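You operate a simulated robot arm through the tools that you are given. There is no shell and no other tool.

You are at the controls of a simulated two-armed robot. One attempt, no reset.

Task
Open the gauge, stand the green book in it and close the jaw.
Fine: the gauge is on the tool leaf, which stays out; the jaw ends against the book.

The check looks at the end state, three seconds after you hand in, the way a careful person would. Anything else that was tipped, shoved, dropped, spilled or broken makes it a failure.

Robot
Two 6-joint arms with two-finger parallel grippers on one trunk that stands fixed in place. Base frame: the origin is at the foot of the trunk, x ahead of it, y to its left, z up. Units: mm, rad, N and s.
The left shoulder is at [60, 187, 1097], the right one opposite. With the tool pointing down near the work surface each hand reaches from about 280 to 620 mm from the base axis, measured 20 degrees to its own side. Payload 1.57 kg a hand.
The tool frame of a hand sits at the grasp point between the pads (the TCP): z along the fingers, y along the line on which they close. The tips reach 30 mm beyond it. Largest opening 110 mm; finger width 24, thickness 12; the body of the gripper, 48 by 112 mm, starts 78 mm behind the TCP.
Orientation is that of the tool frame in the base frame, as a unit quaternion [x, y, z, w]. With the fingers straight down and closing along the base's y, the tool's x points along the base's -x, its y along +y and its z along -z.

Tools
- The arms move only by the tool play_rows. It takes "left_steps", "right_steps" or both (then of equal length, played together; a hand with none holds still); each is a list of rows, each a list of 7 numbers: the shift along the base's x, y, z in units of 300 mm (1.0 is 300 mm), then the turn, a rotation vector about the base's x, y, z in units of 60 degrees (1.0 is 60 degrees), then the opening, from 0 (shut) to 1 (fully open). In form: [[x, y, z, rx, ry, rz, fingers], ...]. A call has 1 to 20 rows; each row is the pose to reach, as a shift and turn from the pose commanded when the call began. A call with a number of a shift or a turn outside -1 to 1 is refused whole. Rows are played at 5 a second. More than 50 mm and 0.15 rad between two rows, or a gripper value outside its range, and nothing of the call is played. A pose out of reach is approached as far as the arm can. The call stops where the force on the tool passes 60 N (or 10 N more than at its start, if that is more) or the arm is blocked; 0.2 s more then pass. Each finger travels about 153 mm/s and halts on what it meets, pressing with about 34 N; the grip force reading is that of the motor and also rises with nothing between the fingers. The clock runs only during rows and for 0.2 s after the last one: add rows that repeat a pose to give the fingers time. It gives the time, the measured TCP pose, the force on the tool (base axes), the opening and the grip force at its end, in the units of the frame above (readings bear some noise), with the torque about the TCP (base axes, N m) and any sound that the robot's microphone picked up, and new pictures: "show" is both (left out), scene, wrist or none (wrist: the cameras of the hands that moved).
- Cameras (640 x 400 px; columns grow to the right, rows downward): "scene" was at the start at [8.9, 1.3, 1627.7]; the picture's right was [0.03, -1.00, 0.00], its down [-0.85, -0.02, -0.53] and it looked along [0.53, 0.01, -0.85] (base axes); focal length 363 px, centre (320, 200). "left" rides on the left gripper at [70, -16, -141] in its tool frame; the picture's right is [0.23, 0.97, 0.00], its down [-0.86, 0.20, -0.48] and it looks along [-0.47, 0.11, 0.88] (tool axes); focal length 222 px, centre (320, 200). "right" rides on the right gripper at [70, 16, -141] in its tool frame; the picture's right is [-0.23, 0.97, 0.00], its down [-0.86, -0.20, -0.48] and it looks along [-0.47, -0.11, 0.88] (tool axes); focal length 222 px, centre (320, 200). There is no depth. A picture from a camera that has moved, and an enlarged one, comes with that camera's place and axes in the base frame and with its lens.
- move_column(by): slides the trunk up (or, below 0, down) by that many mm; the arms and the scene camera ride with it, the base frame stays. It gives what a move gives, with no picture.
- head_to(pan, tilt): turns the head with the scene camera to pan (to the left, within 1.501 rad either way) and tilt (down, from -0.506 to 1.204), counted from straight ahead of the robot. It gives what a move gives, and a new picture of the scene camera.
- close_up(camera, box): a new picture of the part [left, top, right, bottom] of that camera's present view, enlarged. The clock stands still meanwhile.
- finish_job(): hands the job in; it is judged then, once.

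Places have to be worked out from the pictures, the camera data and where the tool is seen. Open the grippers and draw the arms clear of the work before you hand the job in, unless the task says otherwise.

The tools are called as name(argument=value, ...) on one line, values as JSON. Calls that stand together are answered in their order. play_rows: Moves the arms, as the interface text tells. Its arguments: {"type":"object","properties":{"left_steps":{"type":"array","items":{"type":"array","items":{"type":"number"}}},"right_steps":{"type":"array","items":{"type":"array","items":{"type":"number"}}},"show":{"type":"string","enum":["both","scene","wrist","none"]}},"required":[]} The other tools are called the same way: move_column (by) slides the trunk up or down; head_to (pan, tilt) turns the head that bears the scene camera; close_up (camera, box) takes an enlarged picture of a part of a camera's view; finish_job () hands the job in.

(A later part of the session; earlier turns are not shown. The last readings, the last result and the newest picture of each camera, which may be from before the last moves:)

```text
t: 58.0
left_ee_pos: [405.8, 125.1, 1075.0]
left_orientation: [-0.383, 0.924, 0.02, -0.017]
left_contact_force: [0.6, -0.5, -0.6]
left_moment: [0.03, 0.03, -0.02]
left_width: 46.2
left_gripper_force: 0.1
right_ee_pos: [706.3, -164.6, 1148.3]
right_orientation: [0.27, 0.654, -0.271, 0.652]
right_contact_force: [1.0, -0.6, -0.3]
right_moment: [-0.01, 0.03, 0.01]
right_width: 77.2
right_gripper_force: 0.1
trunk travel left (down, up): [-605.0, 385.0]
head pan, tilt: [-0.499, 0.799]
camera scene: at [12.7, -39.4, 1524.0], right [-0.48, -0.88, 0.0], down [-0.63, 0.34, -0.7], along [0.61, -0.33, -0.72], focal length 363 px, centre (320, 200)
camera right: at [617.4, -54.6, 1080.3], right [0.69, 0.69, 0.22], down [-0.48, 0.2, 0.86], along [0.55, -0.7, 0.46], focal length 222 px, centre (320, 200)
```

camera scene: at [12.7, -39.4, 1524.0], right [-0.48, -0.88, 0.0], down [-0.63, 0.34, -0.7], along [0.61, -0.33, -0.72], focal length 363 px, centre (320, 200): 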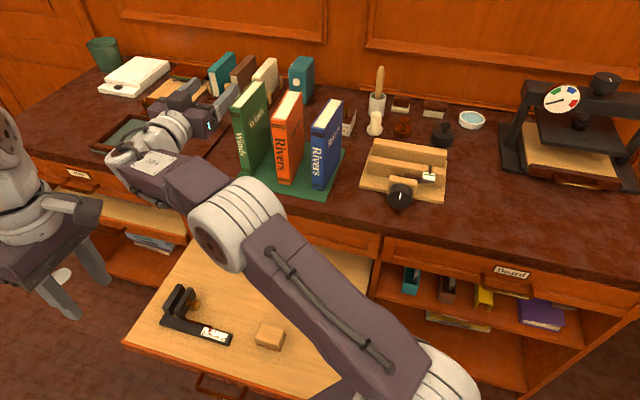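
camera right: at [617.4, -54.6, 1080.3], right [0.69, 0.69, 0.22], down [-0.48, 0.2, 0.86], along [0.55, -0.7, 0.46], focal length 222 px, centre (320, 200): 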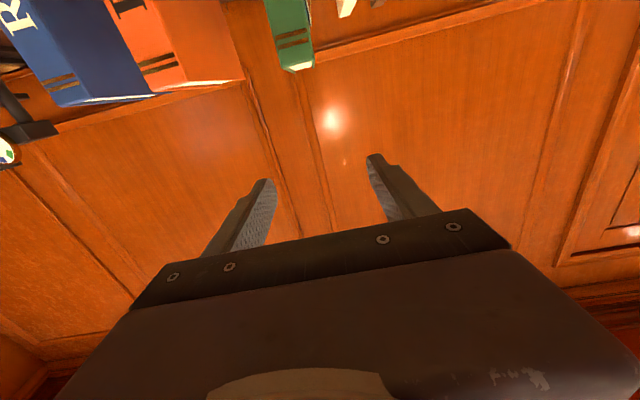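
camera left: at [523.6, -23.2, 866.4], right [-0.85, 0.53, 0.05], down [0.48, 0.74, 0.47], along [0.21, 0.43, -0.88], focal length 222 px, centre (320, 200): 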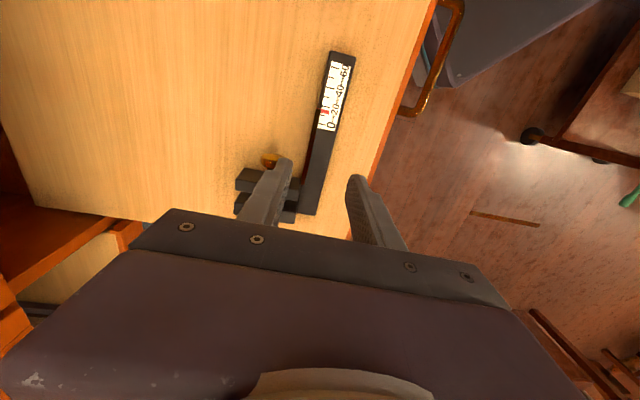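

Reached n≈616 without trouble. I test another 70 mm further in, still above the book tops, and zoom on the wrist view.

play_rows(right_steps=[[0.055, -0.055, 0, 0, 0, 0, 0.7], [0.11, -0.11, 0, 0, 0, 0, 0.7], [0.165, -0.165, 0, 0, 0, 0, 0.7]], show="both")

close_up(camera="right", box=[160, 0, 400, 150])

```text
t: 58.8
left_ee_pos: [405.2, 125.9, 1074.4]
left_orientation: [-0.383, 0.924, 0.019, -0.017]
left_contact_force: [0.7, 0.2, 0.7]
left_moment: [0.03, -0.01, 0.01]
left_width: 46.3
left_gripper_force: 0.1
right_ee_pos: [750.4, -217.8, 1147.3]
right_orientation: [0.27, 0.655, -0.271, 0.651]
right_contact_force: [1.5, -0.4, 0.5]
right_moment: [0.02, -0.03, -0.01]
right_width: 77.0
right_gripper_force: 0.1
right hand out of reach, approached as far as the arm can: row 3
trunk travel left (down, up): [-605.0, 385.0]
head pan, tilt: [-0.499, 0.799]
camera scene: at [11.8, -39.9, 1524.0], right [-0.48, -0.88, 0.0], down [-0.63, 0.34, -0.7], along [0.61, -0.33, -0.72], focal length 363 px, centre (320, 200)
camera right: at [659.9, -106.6, 1078.5], right [0.69, 0.69, 0.23], down [-0.48, 0.2, 0.86], along [0.55, -0.7, 0.46], focal length 222 px, centre (320, 200)
```

scene: 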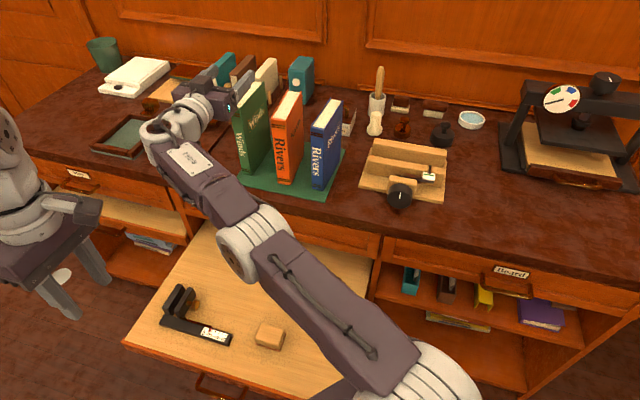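
right: 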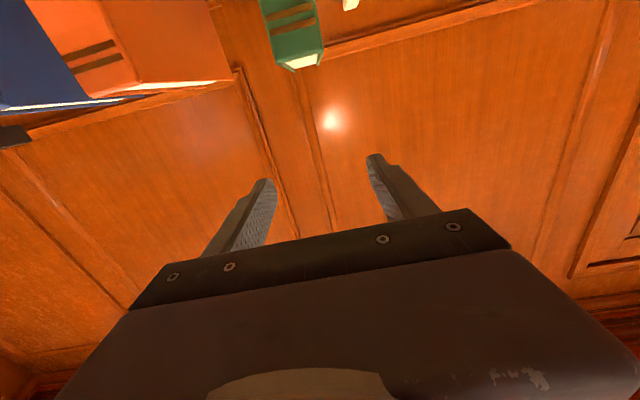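

```text
2.67 times, centred on (280, 75) of right
camera zoom: at [659.9, -106.6, 1078.5], right [0.69, 0.69, 0.23], down [-0.48, 0.2, 0.86], along [0.55, -0.7, 0.46], focal length 592 px, centre (427, 533)
```

zoom: 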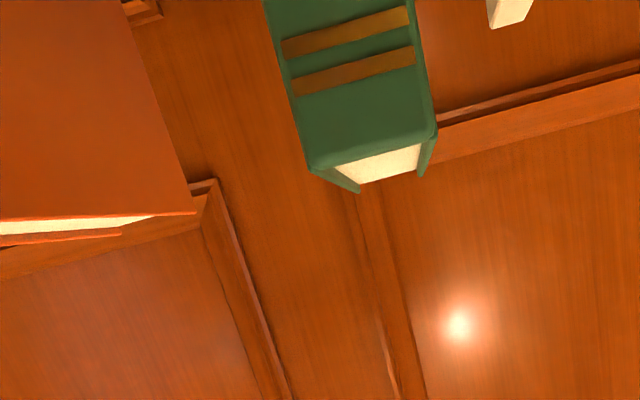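

Reach is fine: at the right trunk height the right arm can grasp the book's spine, and the book is centred near e≈-382, about 30 mm thick. First the jaw: I retreat the right arm from above the books, then turn it to lean in from the right over the gauge's knob with fingers closing along the bench normal.

play_rows(right_steps=[[-0.1, 0.1, 0, 0, 0, 0, 0.7], [-0.2, 0.2, 0, 0, 0, 0, 0.7], [-0.3, 0.3, -0.03, 0, 0, 0, 0.6], [-0.4, 0.4, -0.06, 0, 0, 0, 0.5], [-0.465, 0.465, -0.09, 0, 0, 0, 0.35]], show="none")

play_rows(right_steps=[[0, 0.02, -0.05, 0, 0.059, 0.101, 0.35], [-0.01, 0.04, -0.1, 0, 0.118, 0.202, 0.35], [-0.02, 0.07, -0.16, 0, 0.178, 0.303, 0.35], [-0.02, 0.1, -0.22, 0, 0.237, 0.404, 0.35], [-0.03, 0.12, -0.28, 0, 0.296, 0.505, 0.35], [-0.03, 0.14, -0.34, 0, 0.355, 0.606, 0.35], [-0.04, 0.16, -0.4, 0, 0.4145, 0.7075, 0.35]], show="none")

play_rows(right_steps=[[0, 0.02, -0.05, 0, 0.059, 0.101, 0.35], [0, 0.04, -0.1, 0, 0.118, 0.202, 0.35], [0, 0.07, -0.16, 0, 0.178, 0.303, 0.35], [0, 0.1, -0.22, 0, 0.237, 0.404, 0.35], [0, 0.12, -0.28, 0, 0.296, 0.505, 0.35], [0, 0.14, -0.34, 0, 0.355, 0.606, 0.35], [0, 0.16, -0.4, 0, 0.4145, 0.7075, 0.35]], show="both")

```text
t: 59.8
left_ee_pos: [398.4, 134.5, 1074.5]
left_orientation: [-0.383, 0.923, 0.031, -0.022]
left_contact_force: [-2.9, 2.0, 2.7]
left_moment: [-0.31, -0.27, -0.1]
left_width: 46.0
left_gripper_force: 0.0
right_ee_pos: [683.0, -78.9, 1137.5]
right_orientation: [0.277, 0.651, -0.277, 0.65]
right_contact_force: [1.1, -0.1, -0.4]
right_moment: [0.0, -0.01, -0.01]
right_width: 38.3
right_gripper_force: 0.1
right hand out of reach, approached as far as the arm can: row 1, 2, 3, 4, 5
trunk travel left (down, up): [-605.0, 385.0]
head pan, tilt: [-0.499, 0.799]
stopped in row 5 (left hand): the force on the tool passed its limit at 98 N (the readings are from after the stop); the commanded pose is now the measured one
```

```text
t: 61.4
left_ee_pos: [400.4, 133.6, 1074.3]
left_orientation: [-0.383, 0.923, 0.032, -0.023]
left_contact_force: [0.6, -0.6, 0.1]
left_moment: [0.0, 0.04, 0.0]
left_width: 46.2
left_gripper_force: 0.1
right_ee_pos: [772.7, 12.8, 1033.2]
right_orientation: [-0.042, 0.829, -0.074, 0.552]
right_contact_force: [0.6, 1.0, 0.0]
right_moment: [0.01, 0.02, 0.04]
right_width: 38.6
right_gripper_force: 0.2
right hand out of reach, approached as far as the arm can: row 1, 2, 3, 4, 5, 6, 7
trunk travel left (down, up): [-605.0, 385.0]
head pan, tilt: [-0.499, 0.799]
```

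```text
t: 63.0
left_ee_pos: [399.4, 132.0, 1074.4]
left_orientation: [-0.383, 0.923, 0.03, -0.022]
left_contact_force: [1.4, 0.0, -0.9]
left_moment: [0.0, 0.0, 0.0]
left_width: 46.2
left_gripper_force: 0.0
right_ee_pos: [705.3, 25.0, 911.9]
right_orientation: [-0.342, 0.857, 0.133, 0.362]
right_contact_force: [0.0, 0.2, -0.7]
right_moment: [0.01, 0.0, 0.04]
right_width: 38.6
right_gripper_force: 0.1
right hand out of reach, approached as far as the arm can: row 3, 4, 5, 6, 7
trunk travel left (down, up): [-605.0, 385.0]
head pan, tilt: [-0.499, 0.799]
camera scene: at [10.5, -39.7, 1523.9], right [-0.48, -0.88, 0.0], down [-0.63, 0.34, -0.7], along [0.61, -0.33, -0.72], focal length 363 px, centre (320, 200)
camera right: at [584.2, -64.2, 962.3], right [-0.55, 0.82, 0.14], down [0.31, 0.05, 0.95], along [0.77, 0.57, -0.28], focal length 222 px, centre (320, 200)
```

scene: 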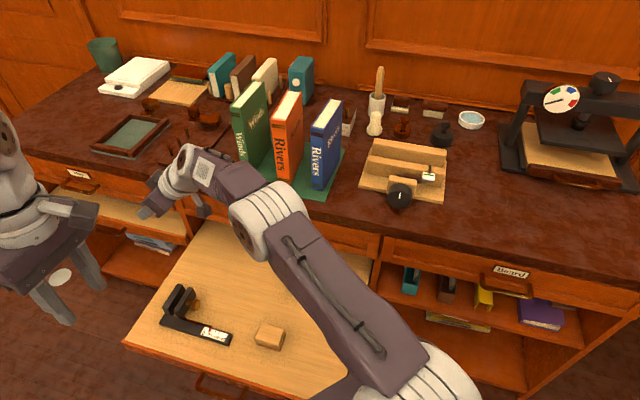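
right: 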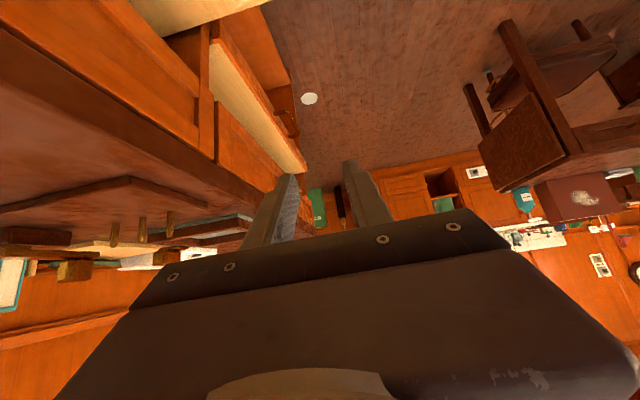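

Note: on retreat the right forearm bumped the left gripper, since I'd left it in the way; the table objects look untouched. I'll go one step at a time now: pull the left hand further left and bring the right hand back over the gauge.

play_rows(left_steps=[[-0.05, 0.08, 0, 0, 0, 0, 0.42], [-0.1, 0.16, 0, 0, 0, 0, 0.42], [-0.15, 0.24, 0, 0, 0, 0, 0.42], [-0.2, 0.32, 0, 0, 0, 0, 0.42]], right_steps=[[-0.08, -0.005, -0.02, 0, 0, 0, 0.35], [-0.17, -0.01, -0.08, 0, 0, 0, 0.35], [-0.26, -0.015, -0.16, 0, 0, 0, 0.35], [-0.35, -0.02, -0.26, 0, 0, 0, 0.35]], show="both")

```text
t: 64.0
left_ee_pos: [337.1, 228.6, 1075.0]
left_orientation: [-0.383, 0.923, 0.031, -0.023]
left_contact_force: [-0.9, -0.4, 0.3]
left_moment: [-0.03, -0.02, 0.01]
left_width: 46.1
left_gripper_force: 0.1
right_ee_pos: [600.6, 21.3, 834.6]
right_orientation: [-0.351, 0.856, 0.137, 0.354]
right_contact_force: [0.0, -1.0, 0.4]
right_moment: [-0.01, -0.03, -0.02]
right_width: 38.4
right_gripper_force: 0.1
trunk travel left (down, up): [-605.0, 385.0]
head pan, tilt: [-0.499, 0.799]
camera scene: at [10.0, -38.6, 1524.0], right [-0.48, -0.88, 0.0], down [-0.63, 0.34, -0.7], along [0.61, -0.33, -0.72], focal length 363 px, centre (320, 200)
camera right: at [481.3, -71.3, 885.5], right [-0.57, 0.81, 0.15], down [0.32, 0.06, 0.94], along [0.76, 0.58, -0.29], focal length 222 px, centre (320, 200)
camera left: at [309.2, 161.3, 1215.6], right [-0.85, 0.53, 0.08], down [0.49, 0.73, 0.48], along [0.2, 0.44, -0.88], focal length 222 px, centre (320, 200)
```

scene: 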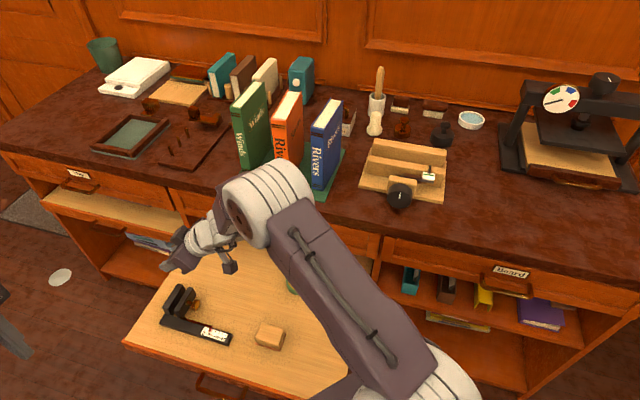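
right: 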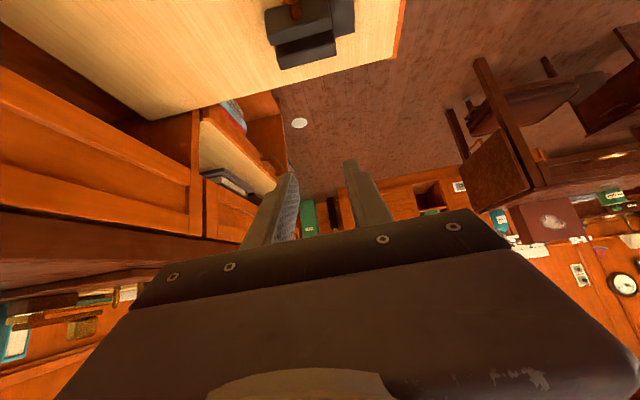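
left: 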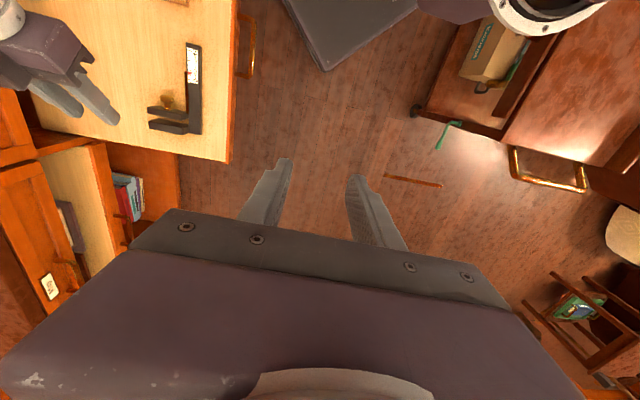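

The right hand is now over the knob, leaning in from the right. I descend to about z=720 for a closer look at alignment.

play_rows(right_steps=[[0, 0, -0.12, 0, 0, 0, 0.33], [0, 0, -0.25, 0, 0, 0, 0.33], [0, 0, -0.37, 0, 0, 0, 0.33]], show="both")

close_up(camera="right", box=[200, 0, 440, 220])

close_up(camera="left", box=[60, 20, 260, 180])

```text
t: 64.8
left_ee_pos: [339.1, 227.5, 1075.0]
left_orientation: [-0.383, 0.923, 0.033, -0.023]
left_contact_force: [0.8, 1.6, 0.6]
left_moment: [0.0, 0.03, 0.01]
left_width: 46.1
left_gripper_force: 0.0
right_ee_pos: [604.7, 22.5, 723.9]
right_orientation: [-0.351, 0.855, 0.138, 0.355]
right_contact_force: [-0.6, 0.7, 1.2]
right_moment: [0.05, -0.01, 0.0]
right_width: 36.3
right_gripper_force: 0.1
trunk travel left (down, up): [-605.0, 385.0]
head pan, tilt: [-0.499, 0.799]
camera scene: at [12.1, -39.3, 1524.0], right [-0.48, -0.88, 0.0], down [-0.63, 0.34, -0.7], along [0.61, -0.33, -0.72], focal length 363 px, centre (320, 200)
camera right: at [484.9, -70.9, 774.6], right [-0.57, 0.81, 0.15], down [0.32, 0.06, 0.94], along [0.76, 0.58, -0.29], focal length 222 px, centre (320, 200)
```

scene: 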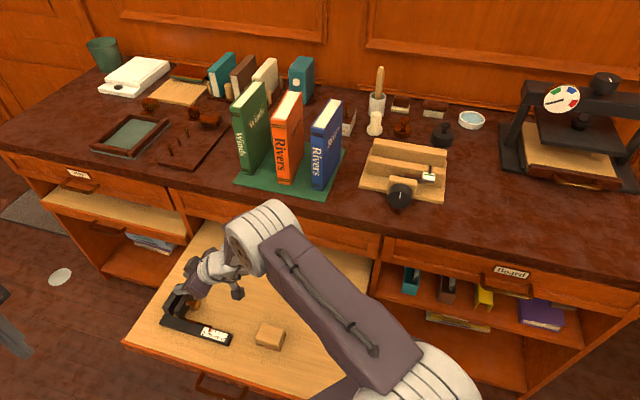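
right: 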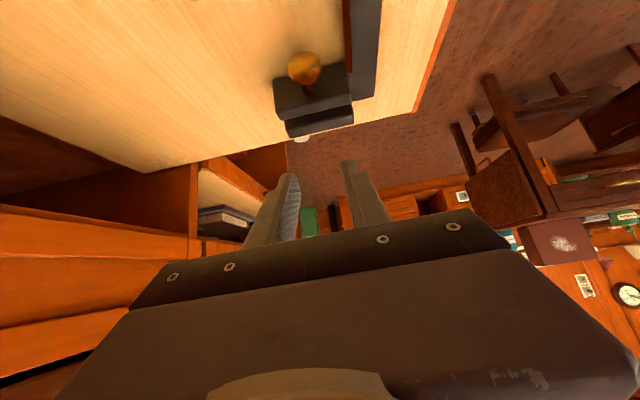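

```text
1.82 times, centred on (320, 110) of right
camera zoom: at [484.9, -70.9, 774.6], right [-0.57, 0.81, 0.15], down [0.32, 0.06, 0.94], along [0.76, 0.58, -0.29], focal length 404 px, centre (320, 364)
```

zoom: 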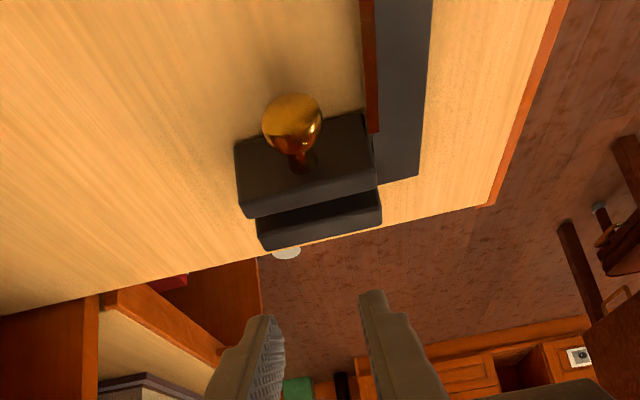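

```text
2.50 times, centred on (160, 100) of left
camera zoom: at [311.0, 160.6, 1215.3], right [-0.85, 0.53, 0.08], down [0.49, 0.73, 0.48], along [0.19, 0.44, -0.88], focal length 555 px, centre (720, 450)
```

zoom: 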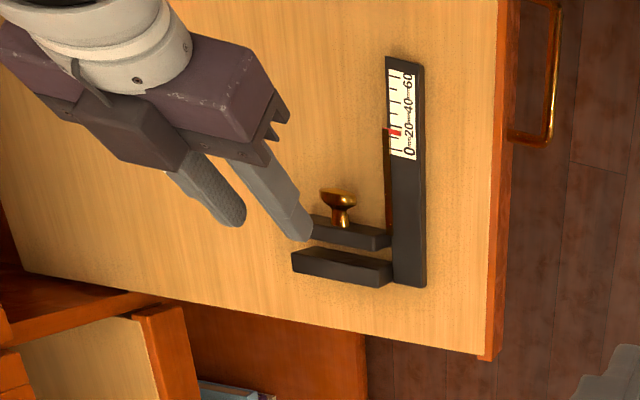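

From both wrist views the knob head is at n≈407, e≈-441, z≈611, about 30 mm across. I shift slightly, set the opening to ~46 mm and descend most of the way.

play_rows(right_steps=[[-0.05, -0.028, 0, 0, 0, 0, 0.42], [-0.05, -0.028, -0.1, 0, 0, 0, 0.42], [-0.05, -0.028, -0.18, 0, 0, 0, 0.42], [-0.05, -0.028, -0.23, 0, 0, 0, 0.42]], show="wrist")

close_up(camera="right", box=[200, 20, 440, 220])

close_up(camera="left", box=[100, 40, 240, 160])

```text
t: 65.8
left_ee_pos: [338.6, 227.7, 1074.3]
left_orientation: [-0.383, 0.923, 0.032, -0.023]
left_contact_force: [0.6, -0.2, -0.7]
left_moment: [0.01, 0.04, -0.02]
left_width: 46.5
left_gripper_force: 0.0
right_ee_pos: [588.0, 13.2, 653.5]
right_orientation: [-0.351, 0.855, 0.137, 0.356]
right_contact_force: [0.5, -1.1, -0.2]
right_moment: [-0.03, 0.01, -0.02]
right_width: 46.3
right_gripper_force: 0.1
trunk travel left (down, up): [-605.0, 385.0]
head pan, tilt: [-0.499, 0.799]
camera right: at [470.5, -79.0, 704.8], right [-0.57, 0.81, 0.15], down [0.32, 0.05, 0.94], along [0.76, 0.58, -0.29], focal length 222 px, centre (320, 200)
```

right: 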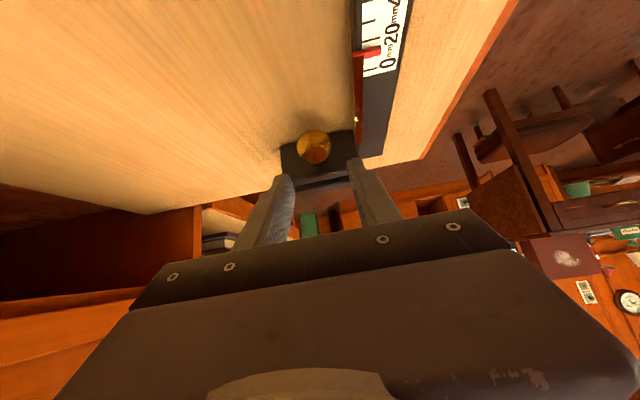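

```text
2.00 times, centred on (320, 120) of right
camera zoom: at [470.5, -79.0, 704.8], right [-0.57, 0.81, 0.15], down [0.32, 0.05, 0.94], along [0.76, 0.58, -0.29], focal length 444 px, centre (320, 360)
```

zoom: 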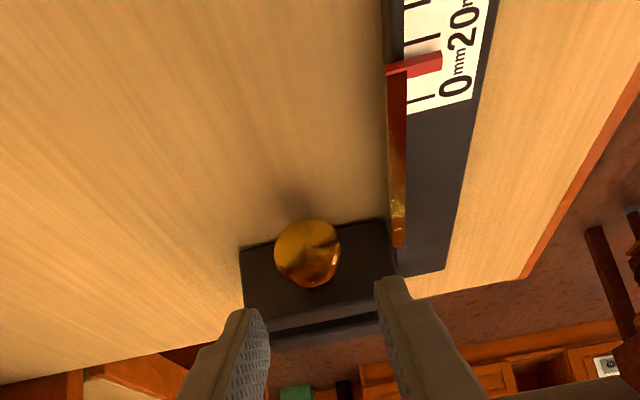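

```text
3.33 times, centred on (170, 100) of left
camera zoom: at [310.6, 160.6, 1215.4], right [-0.85, 0.53, 0.08], down [0.49, 0.73, 0.48], along [0.19, 0.44, -0.88], focal length 740 px, centre (820, 533)
```

zoom: 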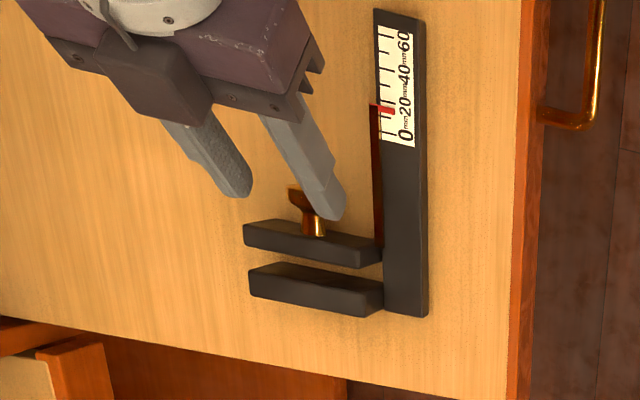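

Knob centred between the fingers (n≈408 vs TCP 406). I lower the last 27 mm so the pads straddle the knob head.

play_rows(right_steps=[[0.005, 0.003, -0.045, 0, 0, 0, 0.42], [0.009, 0.005, -0.092, 0, 0, 0, 0.42]], show="wrist")

close_up(camera="right", box=[200, 60, 440, 260])

close_up(camera="left", box=[100, 40, 240, 160])

```text
t: 66.4
left_ee_pos: [338.2, 227.5, 1074.7]
left_orientation: [-0.383, 0.923, 0.031, -0.022]
left_contact_force: [-0.8, -0.6, -0.3]
left_moment: [0.01, 0.01, -0.02]
left_width: 46.2
left_gripper_force: 0.0
right_ee_pos: [592.2, 17.1, 625.1]
right_orientation: [-0.35, 0.855, 0.138, 0.355]
right_contact_force: [0.4, 1.0, -0.3]
right_moment: [0.02, 0.01, 0.01]
right_width: 46.2
right_gripper_force: 0.0
trunk travel left (down, up): [-605.0, 385.0]
head pan, tilt: [-0.499, 0.799]
camera right: at [473.0, -76.2, 677.3], right [-0.57, 0.81, 0.15], down [0.32, 0.05, 0.94], along [0.76, 0.58, -0.29], focal length 222 px, centre (320, 200)
```

right: 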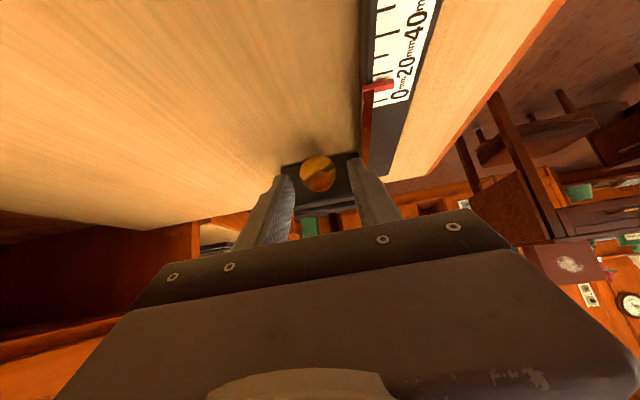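

```text
2.00 times, centred on (320, 160) of right
camera zoom: at [473.0, -76.2, 677.3], right [-0.57, 0.81, 0.15], down [0.32, 0.05, 0.94], along [0.76, 0.58, -0.29], focal length 444 px, centre (320, 280)
```

zoom: 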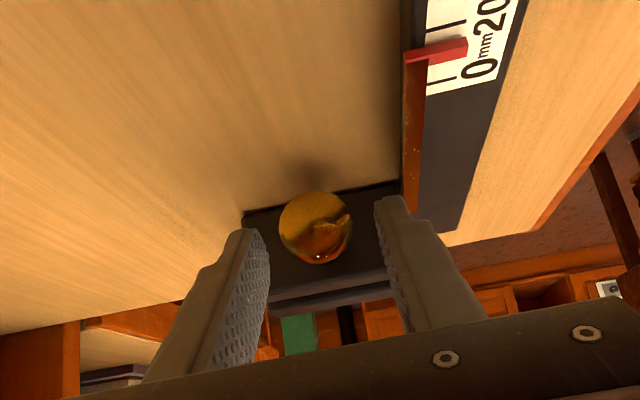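

```text
3.33 times, centred on (170, 100) of left
camera zoom: at [310.5, 160.6, 1215.4], right [-0.85, 0.53, 0.08], down [0.49, 0.73, 0.48], along [0.19, 0.44, -0.88], focal length 740 px, centre (820, 533)
```

zoom: 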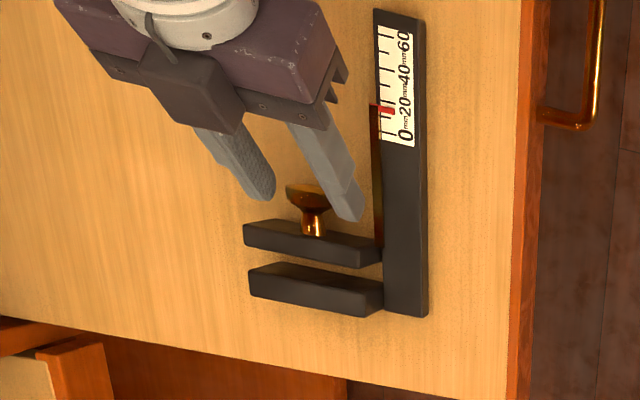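

The knob sits between the pads, about 13 mm in from the tips. Closing the right gripper on it.

play_rows(right_steps=[[0, 0, 0, 0, 0, 0, 0.3], [0, 0, 0, 0, 0, 0, 0.15], [0, 0, 0, 0, 0, 0, 0.1], [0, 0, 0, 0, 0, 0, 0.1]], show="wrist")

close_up(camera="right", box=[200, 60, 440, 260])

```text
t: 67.4
left_ee_pos: [338.4, 227.3, 1075.0]
left_orientation: [-0.383, 0.923, 0.031, -0.023]
left_contact_force: [-0.5, 0.5, -0.5]
left_moment: [-0.01, -0.01, 0.01]
left_width: 46.1
left_gripper_force: 0.2
right_ee_pos: [591.9, 16.6, 625.1]
right_orientation: [-0.351, 0.855, 0.138, 0.355]
right_contact_force: [0.4, -0.9, -0.2]
right_moment: [0.02, -0.09, 0.09]
right_width: 29.5
right_gripper_force: 39.1
trunk travel left (down, up): [-605.0, 385.0]
head pan, tilt: [-0.499, 0.799]
camera right: at [472.9, -76.3, 677.3], right [-0.57, 0.81, 0.15], down [0.32, 0.06, 0.94], along [0.76, 0.58, -0.29], focal length 222 px, centre (320, 200)
```

right: 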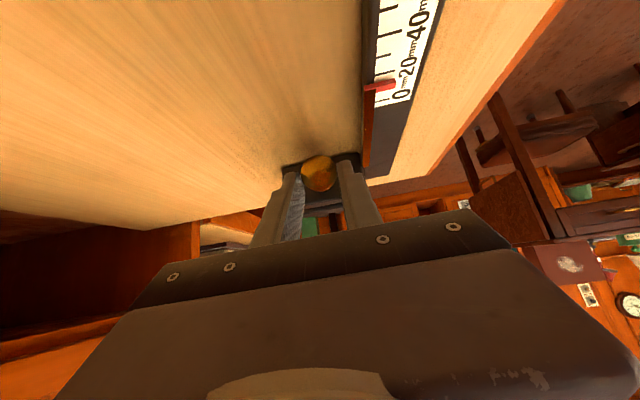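

```text
2.00 times, centred on (320, 160) of right
camera zoom: at [472.9, -76.3, 677.3], right [-0.57, 0.81, 0.15], down [0.32, 0.06, 0.94], along [0.76, 0.58, -0.29], focal length 444 px, centre (320, 280)
```

zoom: 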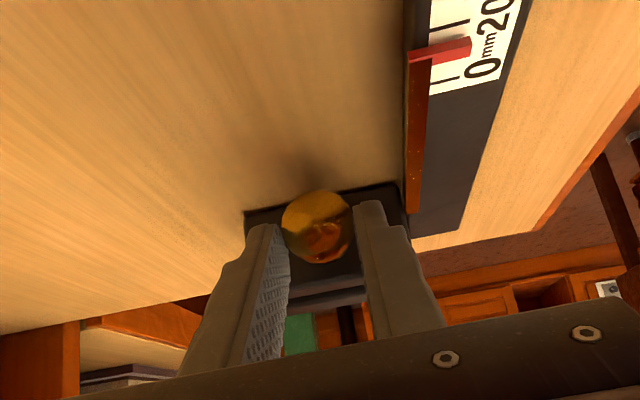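

Knob held (29.5 mm, 39 N). I slide the jaw open toward the right in small steps, first 20 mm.

play_rows(right_steps=[[-0.01, -0.01, 0, 0, 0, 0, 0.1], [-0.022, -0.022, 0, 0, 0, 0, 0.1], [-0.035, -0.035, 0, 0, 0, 0, 0.1], [-0.047, -0.047, 0, 0, 0, 0, 0.1], [-0.047, -0.047, 0, 0, 0, 0, 0.1]], show="wrist")

close_up(camera="left", box=[100, 40, 240, 160])

```text
t: 68.6
left_ee_pos: [338.3, 228.4, 1075.2]
left_orientation: [-0.383, 0.923, 0.032, -0.022]
left_contact_force: [0.4, -0.2, -0.3]
left_moment: [0.03, 0.01, -0.02]
left_width: 46.2
left_gripper_force: 0.0
right_ee_pos: [577.3, 1.5, 626.0]
right_orientation: [-0.352, 0.855, 0.138, 0.355]
right_contact_force: [0.0, 2.1, 1.4]
right_moment: [0.21, -0.22, 0.23]
right_width: 29.3
right_gripper_force: 38.8
trunk travel left (down, up): [-605.0, 385.0]
head pan, tilt: [-0.499, 0.799]
camera right: at [458.7, -91.0, 677.3], right [-0.57, 0.81, 0.15], down [0.32, 0.06, 0.94], along [0.76, 0.58, -0.29], focal length 222 px, centre (320, 200)
```

right: 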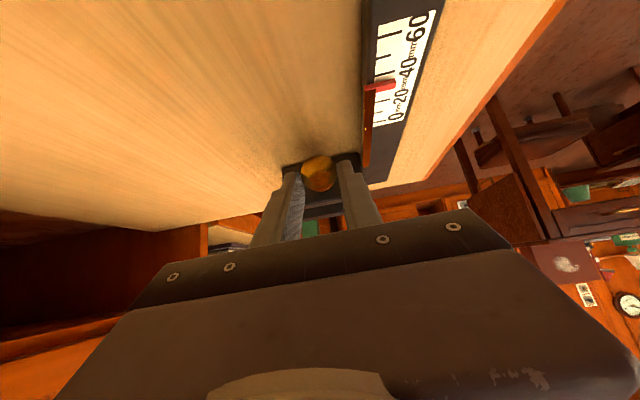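

```text
3.33 times, centred on (170, 100) of left
camera zoom: at [310.0, 160.8, 1215.4], right [-0.85, 0.53, 0.08], down [0.49, 0.73, 0.48], along [0.19, 0.44, -0.88], focal length 740 px, centre (820, 533)
```

zoom: 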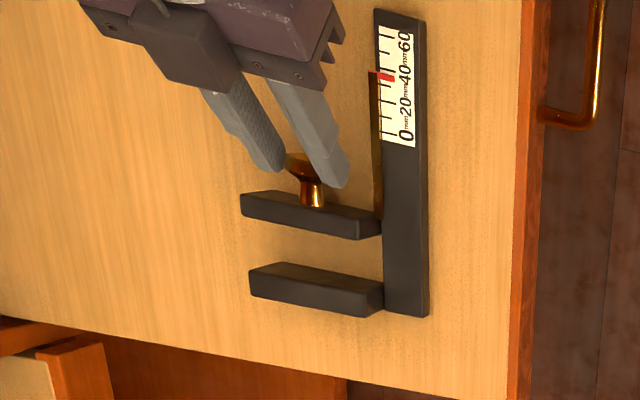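

The jaw slides freely and the gauge body hasn't moved. Pulling another 20 mm.

play_rows(right_steps=[[-0.012, -0.012, 0, 0, 0, 0, 0.1], [-0.024, -0.024, 0, 0, 0, 0, 0.1], [-0.036, -0.036, 0, 0, 0, 0, 0.1], [-0.048, -0.048, 0, 0, 0, 0, 0.1], [-0.048, -0.048, 0, 0, 0, 0, 0.1]], show="wrist")

close_up(camera="left", box=[100, 40, 240, 160])

```text
t: 69.8
left_ee_pos: [338.0, 228.7, 1073.5]
left_orientation: [-0.383, 0.923, 0.032, -0.023]
left_contact_force: [-0.6, -0.1, 0.1]
left_moment: [0.0, -0.04, 0.02]
left_width: 46.1
left_gripper_force: 0.1
right_ee_pos: [564.8, -14.1, 625.9]
right_orientation: [-0.351, 0.855, 0.138, 0.356]
right_contact_force: [-0.6, 0.5, 3.9]
right_moment: [-0.27, 0.21, 0.07]
right_width: 29.0
right_gripper_force: 38.8
trunk travel left (down, up): [-605.0, 385.0]
head pan, tilt: [-0.499, 0.799]
camera right: at [445.1, -105.5, 677.1], right [-0.57, 0.81, 0.15], down [0.32, 0.05, 0.95], along [0.76, 0.58, -0.29], focal length 222 px, centre (320, 200)
```

right: 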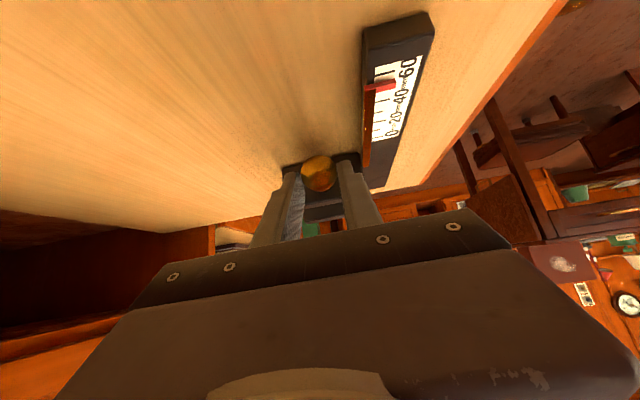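

```text
3.33 times, centred on (170, 100) of left
camera zoom: at [309.8, 160.7, 1215.5], right [-0.85, 0.53, 0.08], down [0.49, 0.73, 0.48], along [0.2, 0.44, -0.88], focal length 740 px, centre (820, 533)
```

zoom: 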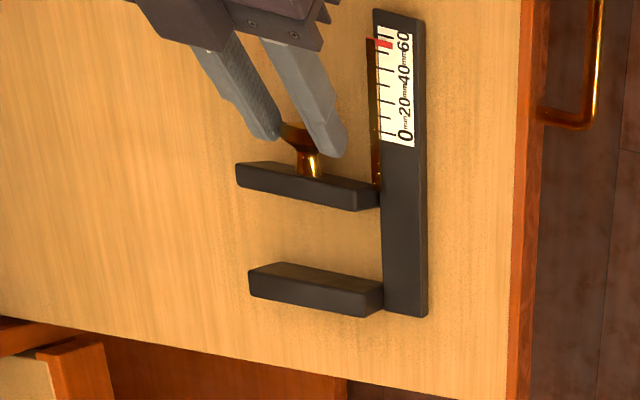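

The gap is now about 55 mm with the gauge body still in place. I open the right fingers and withdraw along the tool axis, then up.

play_rows(right_steps=[[0, 0, 0, 0, 0, 0, 0.25], [0, 0, 0, 0, 0, 0, 0.42], [-0.02, -0.02, 0.03, 0, 0, 0, 0.42], [-0.06, -0.057, 0.085, 0, 0, 0, 0.42], [-0.12, -0.115, 0.17, 0, 0, 0, 0.42], [-0.17, -0.162, 0.26, 0, 0, 0, 0.42], [-0.19, -0.18, 0.4, 0, 0, 0, 0.42], [-0.2, -0.2, 0.55, 0, 0, 0, 0.42], [-0.2, -0.2, 0.7, 0, 0, 0, 0.42]], show="both")

close_up(camera="left", box=[60, 20, 260, 180])

```text
t: 71.8
left_ee_pos: [337.1, 228.4, 1076.0]
left_orientation: [-0.383, 0.923, 0.032, -0.022]
left_contact_force: [-0.1, 0.2, -0.2]
left_moment: [-0.04, -0.01, 0.02]
left_width: 46.3
left_gripper_force: 0.0
right_ee_pos: [505.7, -73.0, 837.3]
right_orientation: [-0.351, 0.855, 0.138, 0.356]
right_contact_force: [-0.2, 1.0, 0.1]
right_moment: [0.0, 0.0, -0.01]
right_width: 46.2
right_gripper_force: 0.1
right hand out of reach, approached as far as the arm can: row 5, 6, 7
trunk travel left (down, up): [-605.0, 385.0]
head pan, tilt: [-0.499, 0.799]
camera scene: at [10.0, -38.7, 1523.9], right [-0.48, -0.88, 0.0], down [-0.63, 0.34, -0.7], along [0.61, -0.33, -0.72], focal length 363 px, centre (320, 200)
camera right: at [386.5, -166.0, 887.1], right [-0.57, 0.81, 0.15], down [0.32, 0.06, 0.94], along [0.76, 0.58, -0.29], focal length 222 px, centre (320, 200)
```

scene: 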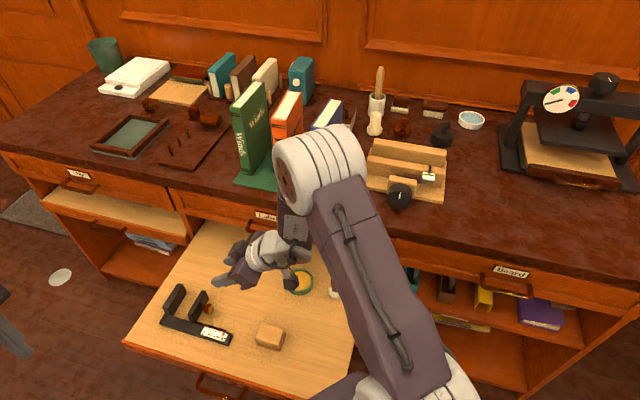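
right: 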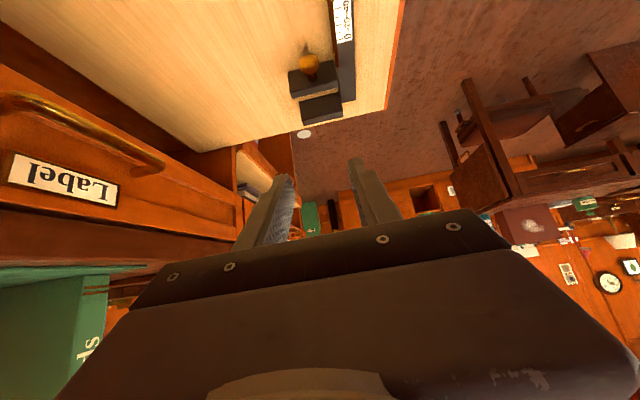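

```text
2.50 times, centred on (160, 100) of left
camera zoom: at [309.4, 161.0, 1215.5], right [-0.85, 0.53, 0.08], down [0.49, 0.73, 0.48], along [0.2, 0.44, -0.88], focal length 555 px, centre (720, 450)
```

zoom: 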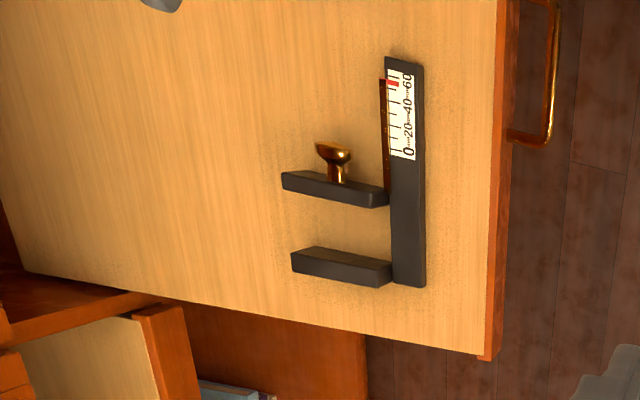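

The jaw is open (~52 mm on the scale) and the gauge hasn't shifted. Next the book: I turn the right tool back toward horizontal in two halves, moving the left hand further away at the same time.

play_rows(left_steps=[[-0.02, 0.06, 0, 0, 0, 0, 0.42], [-0.04, 0.12, 0, 0, 0, 0, 0.42], [-0.06, 0.18, 0, 0, 0, 0, 0.42], [-0.08, 0.24, 0, 0, 0, 0, 0.42], [-0.1, 0.3, 0, 0, 0, 0, 0.42], [-0.12, 0.36, 0, 0, 0, 0, 0.42], [-0.12, 0.4, 0, 0, 0, 0, 0.42]], right_steps=[[0, 0.01, 0.05, 0, -0.059, -0.101, 0.5], [0, 0.01, 0.1, 0, -0.118, -0.202, 0.6], [0, 0.02, 0.15, 0, -0.178, -0.303, 0.65], [0, 0.02, 0.2, 0, -0.237, -0.404, 0.65], [-0.01, 0.03, 0.25, 0, -0.296, -0.505, 0.65], [-0.01, 0.03, 0.3, 0, -0.355, -0.606, 0.65], [-0.02, 0.04, 0.35, 0, -0.4145, -0.7075, 0.65]], show="scene")

```text
t: 73.4
left_ee_pos: [301.0, 350.1, 1077.2]
left_orientation: [-0.383, 0.923, 0.032, -0.021]
left_contact_force: [0.4, 0.3, 0.6]
left_moment: [0.05, -0.12, -0.01]
left_width: 46.2
left_gripper_force: 0.0
right_ee_pos: [514.7, -173.8, 1026.5]
right_orientation: [-0.061, 0.857, 0.028, 0.511]
right_contact_force: [-1.5, 0.0, 1.1]
right_moment: [0.03, 0.01, 0.05]
right_width: 71.5
right_gripper_force: 0.2
right hand out of reach, approached as far as the arm can: row 1, 2, 3, 4, 5, 6, 7
trunk travel left (down, up): [-605.0, 385.0]
head pan, tilt: [-0.499, 0.799]
camera scene: at [7.1, -42.0, 1523.9], right [-0.48, -0.88, 0.0], down [-0.63, 0.34, -0.7], along [0.61, -0.33, -0.72], focal length 363 px, centre (320, 200)
```

scene: 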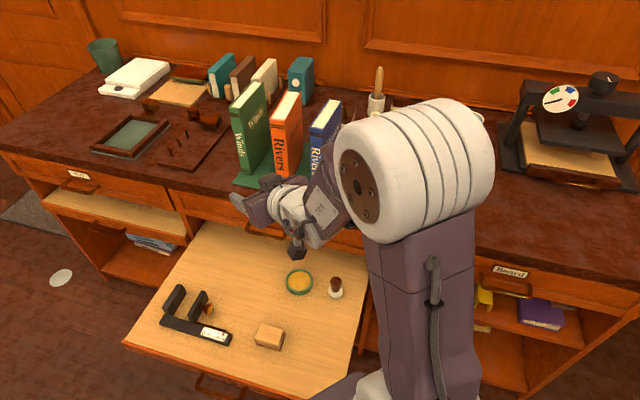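

The arm was folded near its minimum reach, so it deviated, but nothing was touched. I finish the rotation to horizontal while moving outward to the pre-grasp spot in front of the green book.

play_rows(right_steps=[[0.07, 0.02, -0.01, -0.018, -0.059, -0.107, 0.65], [0.14, 0.04, -0.02, -0.036, -0.117, -0.214, 0.65], [0.21, 0.06, -0.03, -0.054, -0.176, -0.321, 0.65], [0.28, 0.08, -0.04, -0.072, -0.235, -0.428, 0.65], [0.34, 0.1, -0.05, -0.09, -0.293, -0.535, 0.65], [0.4, 0.12, -0.06, -0.108, -0.352, -0.642, 0.65], [0.45, 0.14, -0.08, -0.126, -0.411, -0.749, 0.65], [0.507, 0.162, -0.087, -0.1438, -0.4695, -0.8558, 0.65]], show="both")

```text
t: 75.2
left_ee_pos: [305.1, 349.5, 1075.1]
left_orientation: [-0.382, 0.923, 0.033, -0.023]
left_contact_force: [0.5, -1.9, 0.2]
left_moment: [0.07, 0.02, -0.02]
left_width: 45.9
left_gripper_force: 0.0
right_ee_pos: [593.4, -464.8, 1048.1]
right_orientation: [0.123, 0.737, -0.115, 0.654]
right_contact_force: [0.6, -0.8, 1.0]
right_moment: [0.0, 0.02, 0.08]
right_width: 71.5
right_gripper_force: 0.0
right hand out of reach, approached as far as the arm can: row 1, 2, 3, 4, 5, 6, 7, 8
trunk travel left (down, up): [-605.0, 385.0]
head pan, tilt: [-0.499, 0.799]
camera scene: at [13.5, -42.9, 1523.7], right [-0.48, -0.88, 0.0], down [-0.63, 0.34, -0.69], along [0.61, -0.33, -0.72], focal length 363 px, centre (320, 200)
camera right: at [457.5, -400.8, 995.5], right [0.35, 0.91, 0.22], down [-0.42, -0.06, 0.91], along [0.84, -0.41, 0.36], focal length 222 px, centre (320, 200)
```

scene: 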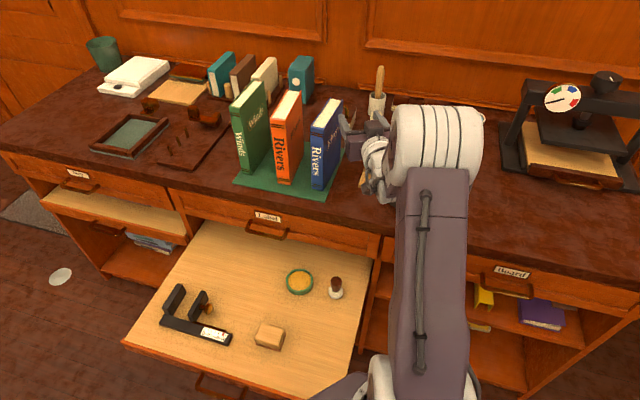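
right: 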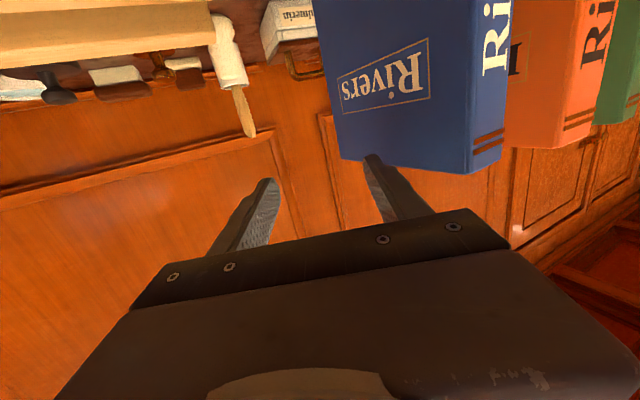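

The IK drifted: the right hand ended up over the table close to the blue book's right side (~15 mm gap), nothing moved. I lift straight up first to clear the book tops.

play_rows(right_steps=[[0, 0, 0.08, 0, 0, 0, 0.65], [0, 0, 0.17, 0, 0, 0, 0.65], [0, 0, 0.28, 0, 0, 0, 0.65], [0, 0, 0.4, 0, 0, 0, 0.65]], show="both")

```text
t: 76.2
left_ee_pos: [303.6, 351.2, 1074.9]
left_orientation: [-0.382, 0.923, 0.032, -0.022]
left_contact_force: [0.6, 0.1, -0.6]
left_moment: [-0.02, -0.01, 0.0]
left_width: 46.2
left_gripper_force: 0.1
right_ee_pos: [587.1, -461.5, 1171.4]
right_orientation: [0.124, 0.736, -0.116, 0.655]
right_contact_force: [-0.9, 0.5, 0.2]
right_moment: [-0.01, 0.03, -0.03]
right_width: 71.6
right_gripper_force: 0.0
trunk travel left (down, up): [-605.0, 385.0]
head pan, tilt: [-0.499, 0.799]
camera scene: at [10.1, -38.5, 1523.9], right [-0.48, -0.88, 0.0], down [-0.63, 0.34, -0.7], along [0.61, -0.33, -0.72], focal length 363 px, centre (320, 200)
camera right: at [451.5, -397.8, 1117.7], right [0.35, 0.91, 0.22], down [-0.42, -0.05, 0.91], along [0.84, -0.41, 0.36], focal length 222 px, centre (320, 200)
```

scene: 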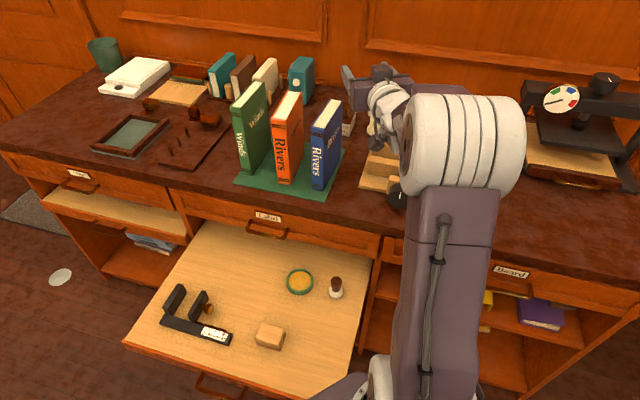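
right: 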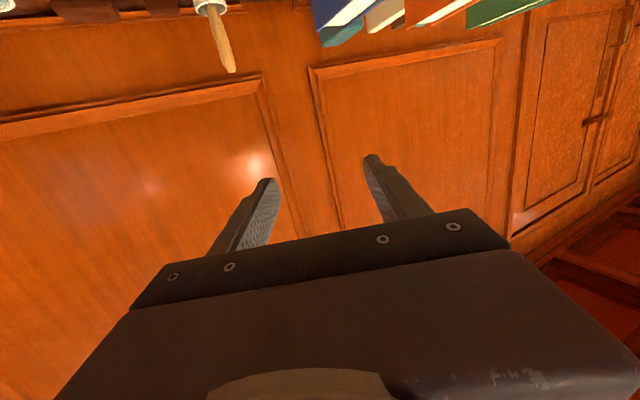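

Clear now, and the arm responds normally. I swing left at this height, finishing the yaw so the tool points straight along the bench normal, as in the earlier good approach.

play_rows(right_steps=[[-0.015, 0.11, 0.01, -0.0075, -0.014, -0.06, 0.65], [-0.03, 0.22, 0.02, -0.015, -0.028, -0.121, 0.65], [-0.045, 0.33, 0.03, -0.0224, -0.042, -0.181, 0.65], [-0.06, 0.44, 0.03, -0.03, -0.056, -0.242, 0.65], [-0.07, 0.55, 0.03, -0.0374, -0.07, -0.302, 0.65], [-0.08, 0.66, 0.03, -0.045, -0.084, -0.363, 0.65], [-0.09, 0.77, 0.03, -0.0523, -0.0977, -0.4232, 0.65]], show="both")

```text
t: 77.8
left_ee_pos: [302.1, 352.1, 1073.8]
left_orientation: [-0.383, 0.923, 0.031, -0.022]
left_contact_force: [-0.1, 0.2, 0.5]
left_moment: [-0.03, -0.05, -0.02]
left_width: 46.2
left_gripper_force: 0.0
right_ee_pos: [411.8, -478.1, 1212.2]
right_orientation: [0.186, 0.689, -0.229, 0.662]
right_contact_force: [0.0, 0.6, 1.1]
right_moment: [0.01, 0.0, 0.03]
right_width: 71.7
right_gripper_force: 0.1
right hand out of reach, approached as far as the arm can: row 1, 2, 3, 4, 5, 6, 7
trunk travel left (down, up): [-605.0, 385.0]
head pan, tilt: [-0.499, 0.799]
camera scene: at [8.1, -38.4, 1524.0], right [-0.48, -0.88, 0.0], down [-0.63, 0.34, -0.7], along [0.61, -0.33, -0.72], focal length 363 px, centre (320, 200)
camera right: at [300.5, -389.9, 1143.8], right [0.56, 0.81, 0.16], down [-0.46, 0.15, 0.88], along [0.69, -0.56, 0.46], focal length 222 px, centre (320, 200)
```

scene: 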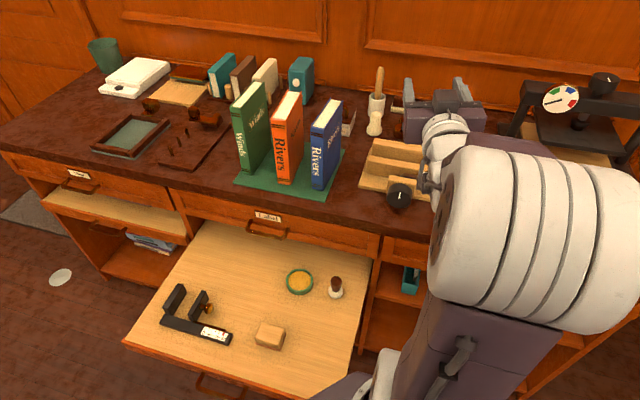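
right: 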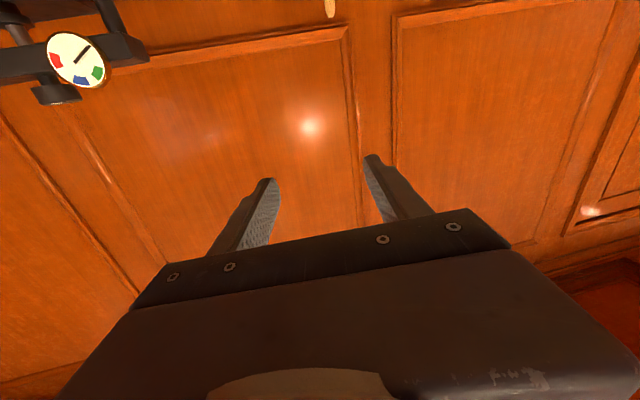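

The wrist has flipped onto an awkward branch and can't turn further that way. I'll bring the right tool back to pointing straight down in free space (in two steps), then redo the earlier clean approach.

play_rows(right_steps=[[0.005, 0.03, -0.04, 0.06, 0.089, 0, 0.65], [0.01, 0.06, -0.08, 0.12, 0.177, 0, 0.65], [0.015, 0.09, -0.12, 0.18, 0.266, 0, 0.65], [0.02, 0.12, -0.16, 0.24, 0.354, 0, 0.65], [0.02, 0.15, -0.2, 0.3, 0.443, 0, 0.65], [0.025, 0.17, -0.24, 0.36, 0.531, 0, 0.65], [0.03, 0.19, -0.27, 0.4215, 0.62, 0, 0.65]], show="scene")

```text
t: 79.4
left_ee_pos: [304.7, 350.6, 1074.4]
left_orientation: [-0.383, 0.923, 0.033, -0.022]
left_contact_force: [0.0, 0.1, -0.5]
left_moment: [0.01, 0.03, 0.0]
left_width: 46.0
left_gripper_force: 0.0
right_ee_pos: [412.1, -424.9, 1127.7]
right_orientation: [0.244, 0.895, -0.117, 0.354]
right_contact_force: [-1.1, -1.7, 0.5]
right_moment: [0.11, -0.04, 0.15]
right_width: 71.4
right_gripper_force: 0.0
right hand out of reach, approached as far as the arm can: row 5, 6
trunk travel left (down, up): [-605.0, 385.0]
head pan, tilt: [-0.499, 0.799]
camera scene: at [12.8, -39.4, 1523.9], right [-0.48, -0.88, 0.0], down [-0.63, 0.34, -0.7], along [0.61, -0.33, -0.72], focal length 363 px, centre (320, 200)
```

scene: 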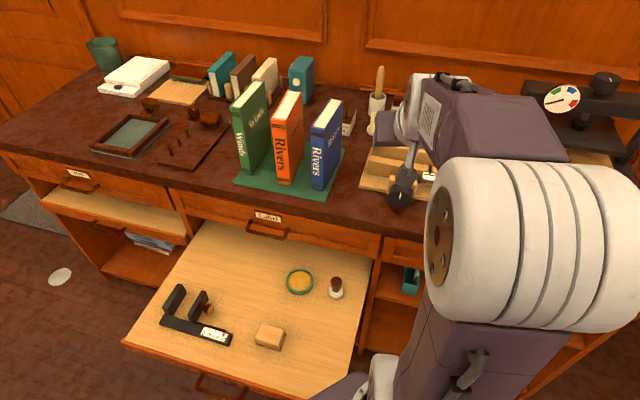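

Good, back on the regular branch. I finish turning the tool straight down with yaw -45° in free space in front of the table.

play_rows(right_steps=[[0, 0.03, -0.05, 0.068, 0.079, -0.033, 0.65], [-0.01, 0.06, -0.1, 0.137, 0.158, -0.066, 0.65], [-0.015, 0.1, -0.16, 0.205, 0.237, -0.099, 0.65], [-0.02, 0.14, -0.22, 0.273, 0.317, -0.131, 0.65], [-0.03, 0.18, -0.28, 0.341, 0.396, -0.164, 0.65], [-0.035, 0.22, -0.35, 0.41, 0.475, -0.197, 0.65], [-0.04, 0.25, -0.42, 0.478, 0.554, -0.23, 0.65]], show="scene")

```text
t: 81.0
left_ee_pos: [304.5, 351.0, 1074.1]
left_orientation: [-0.383, 0.923, 0.032, -0.023]
left_contact_force: [-1.1, -0.3, -0.1]
left_moment: [0.0, -0.02, 0.03]
left_width: 46.5
left_gripper_force: 0.0
right_ee_pos: [397.3, -350.8, 999.3]
right_orientation: [0.378, 0.926, -0.003, -0.004]
right_contact_force: [0.8, -1.3, 0.3]
right_moment: [0.04, -0.02, 0.03]
right_width: 71.7
right_gripper_force: 0.1
trunk travel left (down, up): [-605.0, 385.0]
head pan, tilt: [-0.499, 0.799]
camera scene: at [12.2, -40.0, 1523.9], right [-0.48, -0.88, 0.0], down [-0.63, 0.34, -0.7], along [0.61, -0.33, -0.72], focal length 363 px, centre (320, 200)
```

scene: 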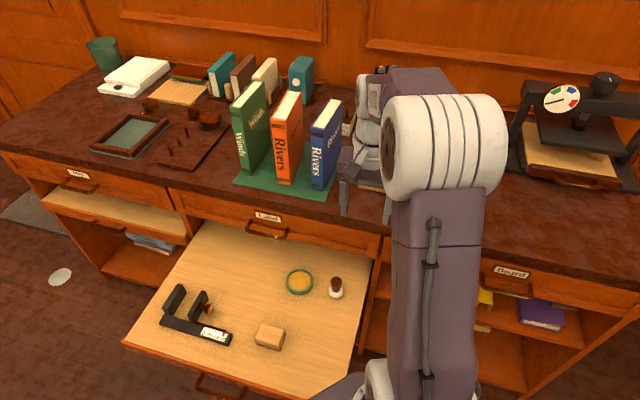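

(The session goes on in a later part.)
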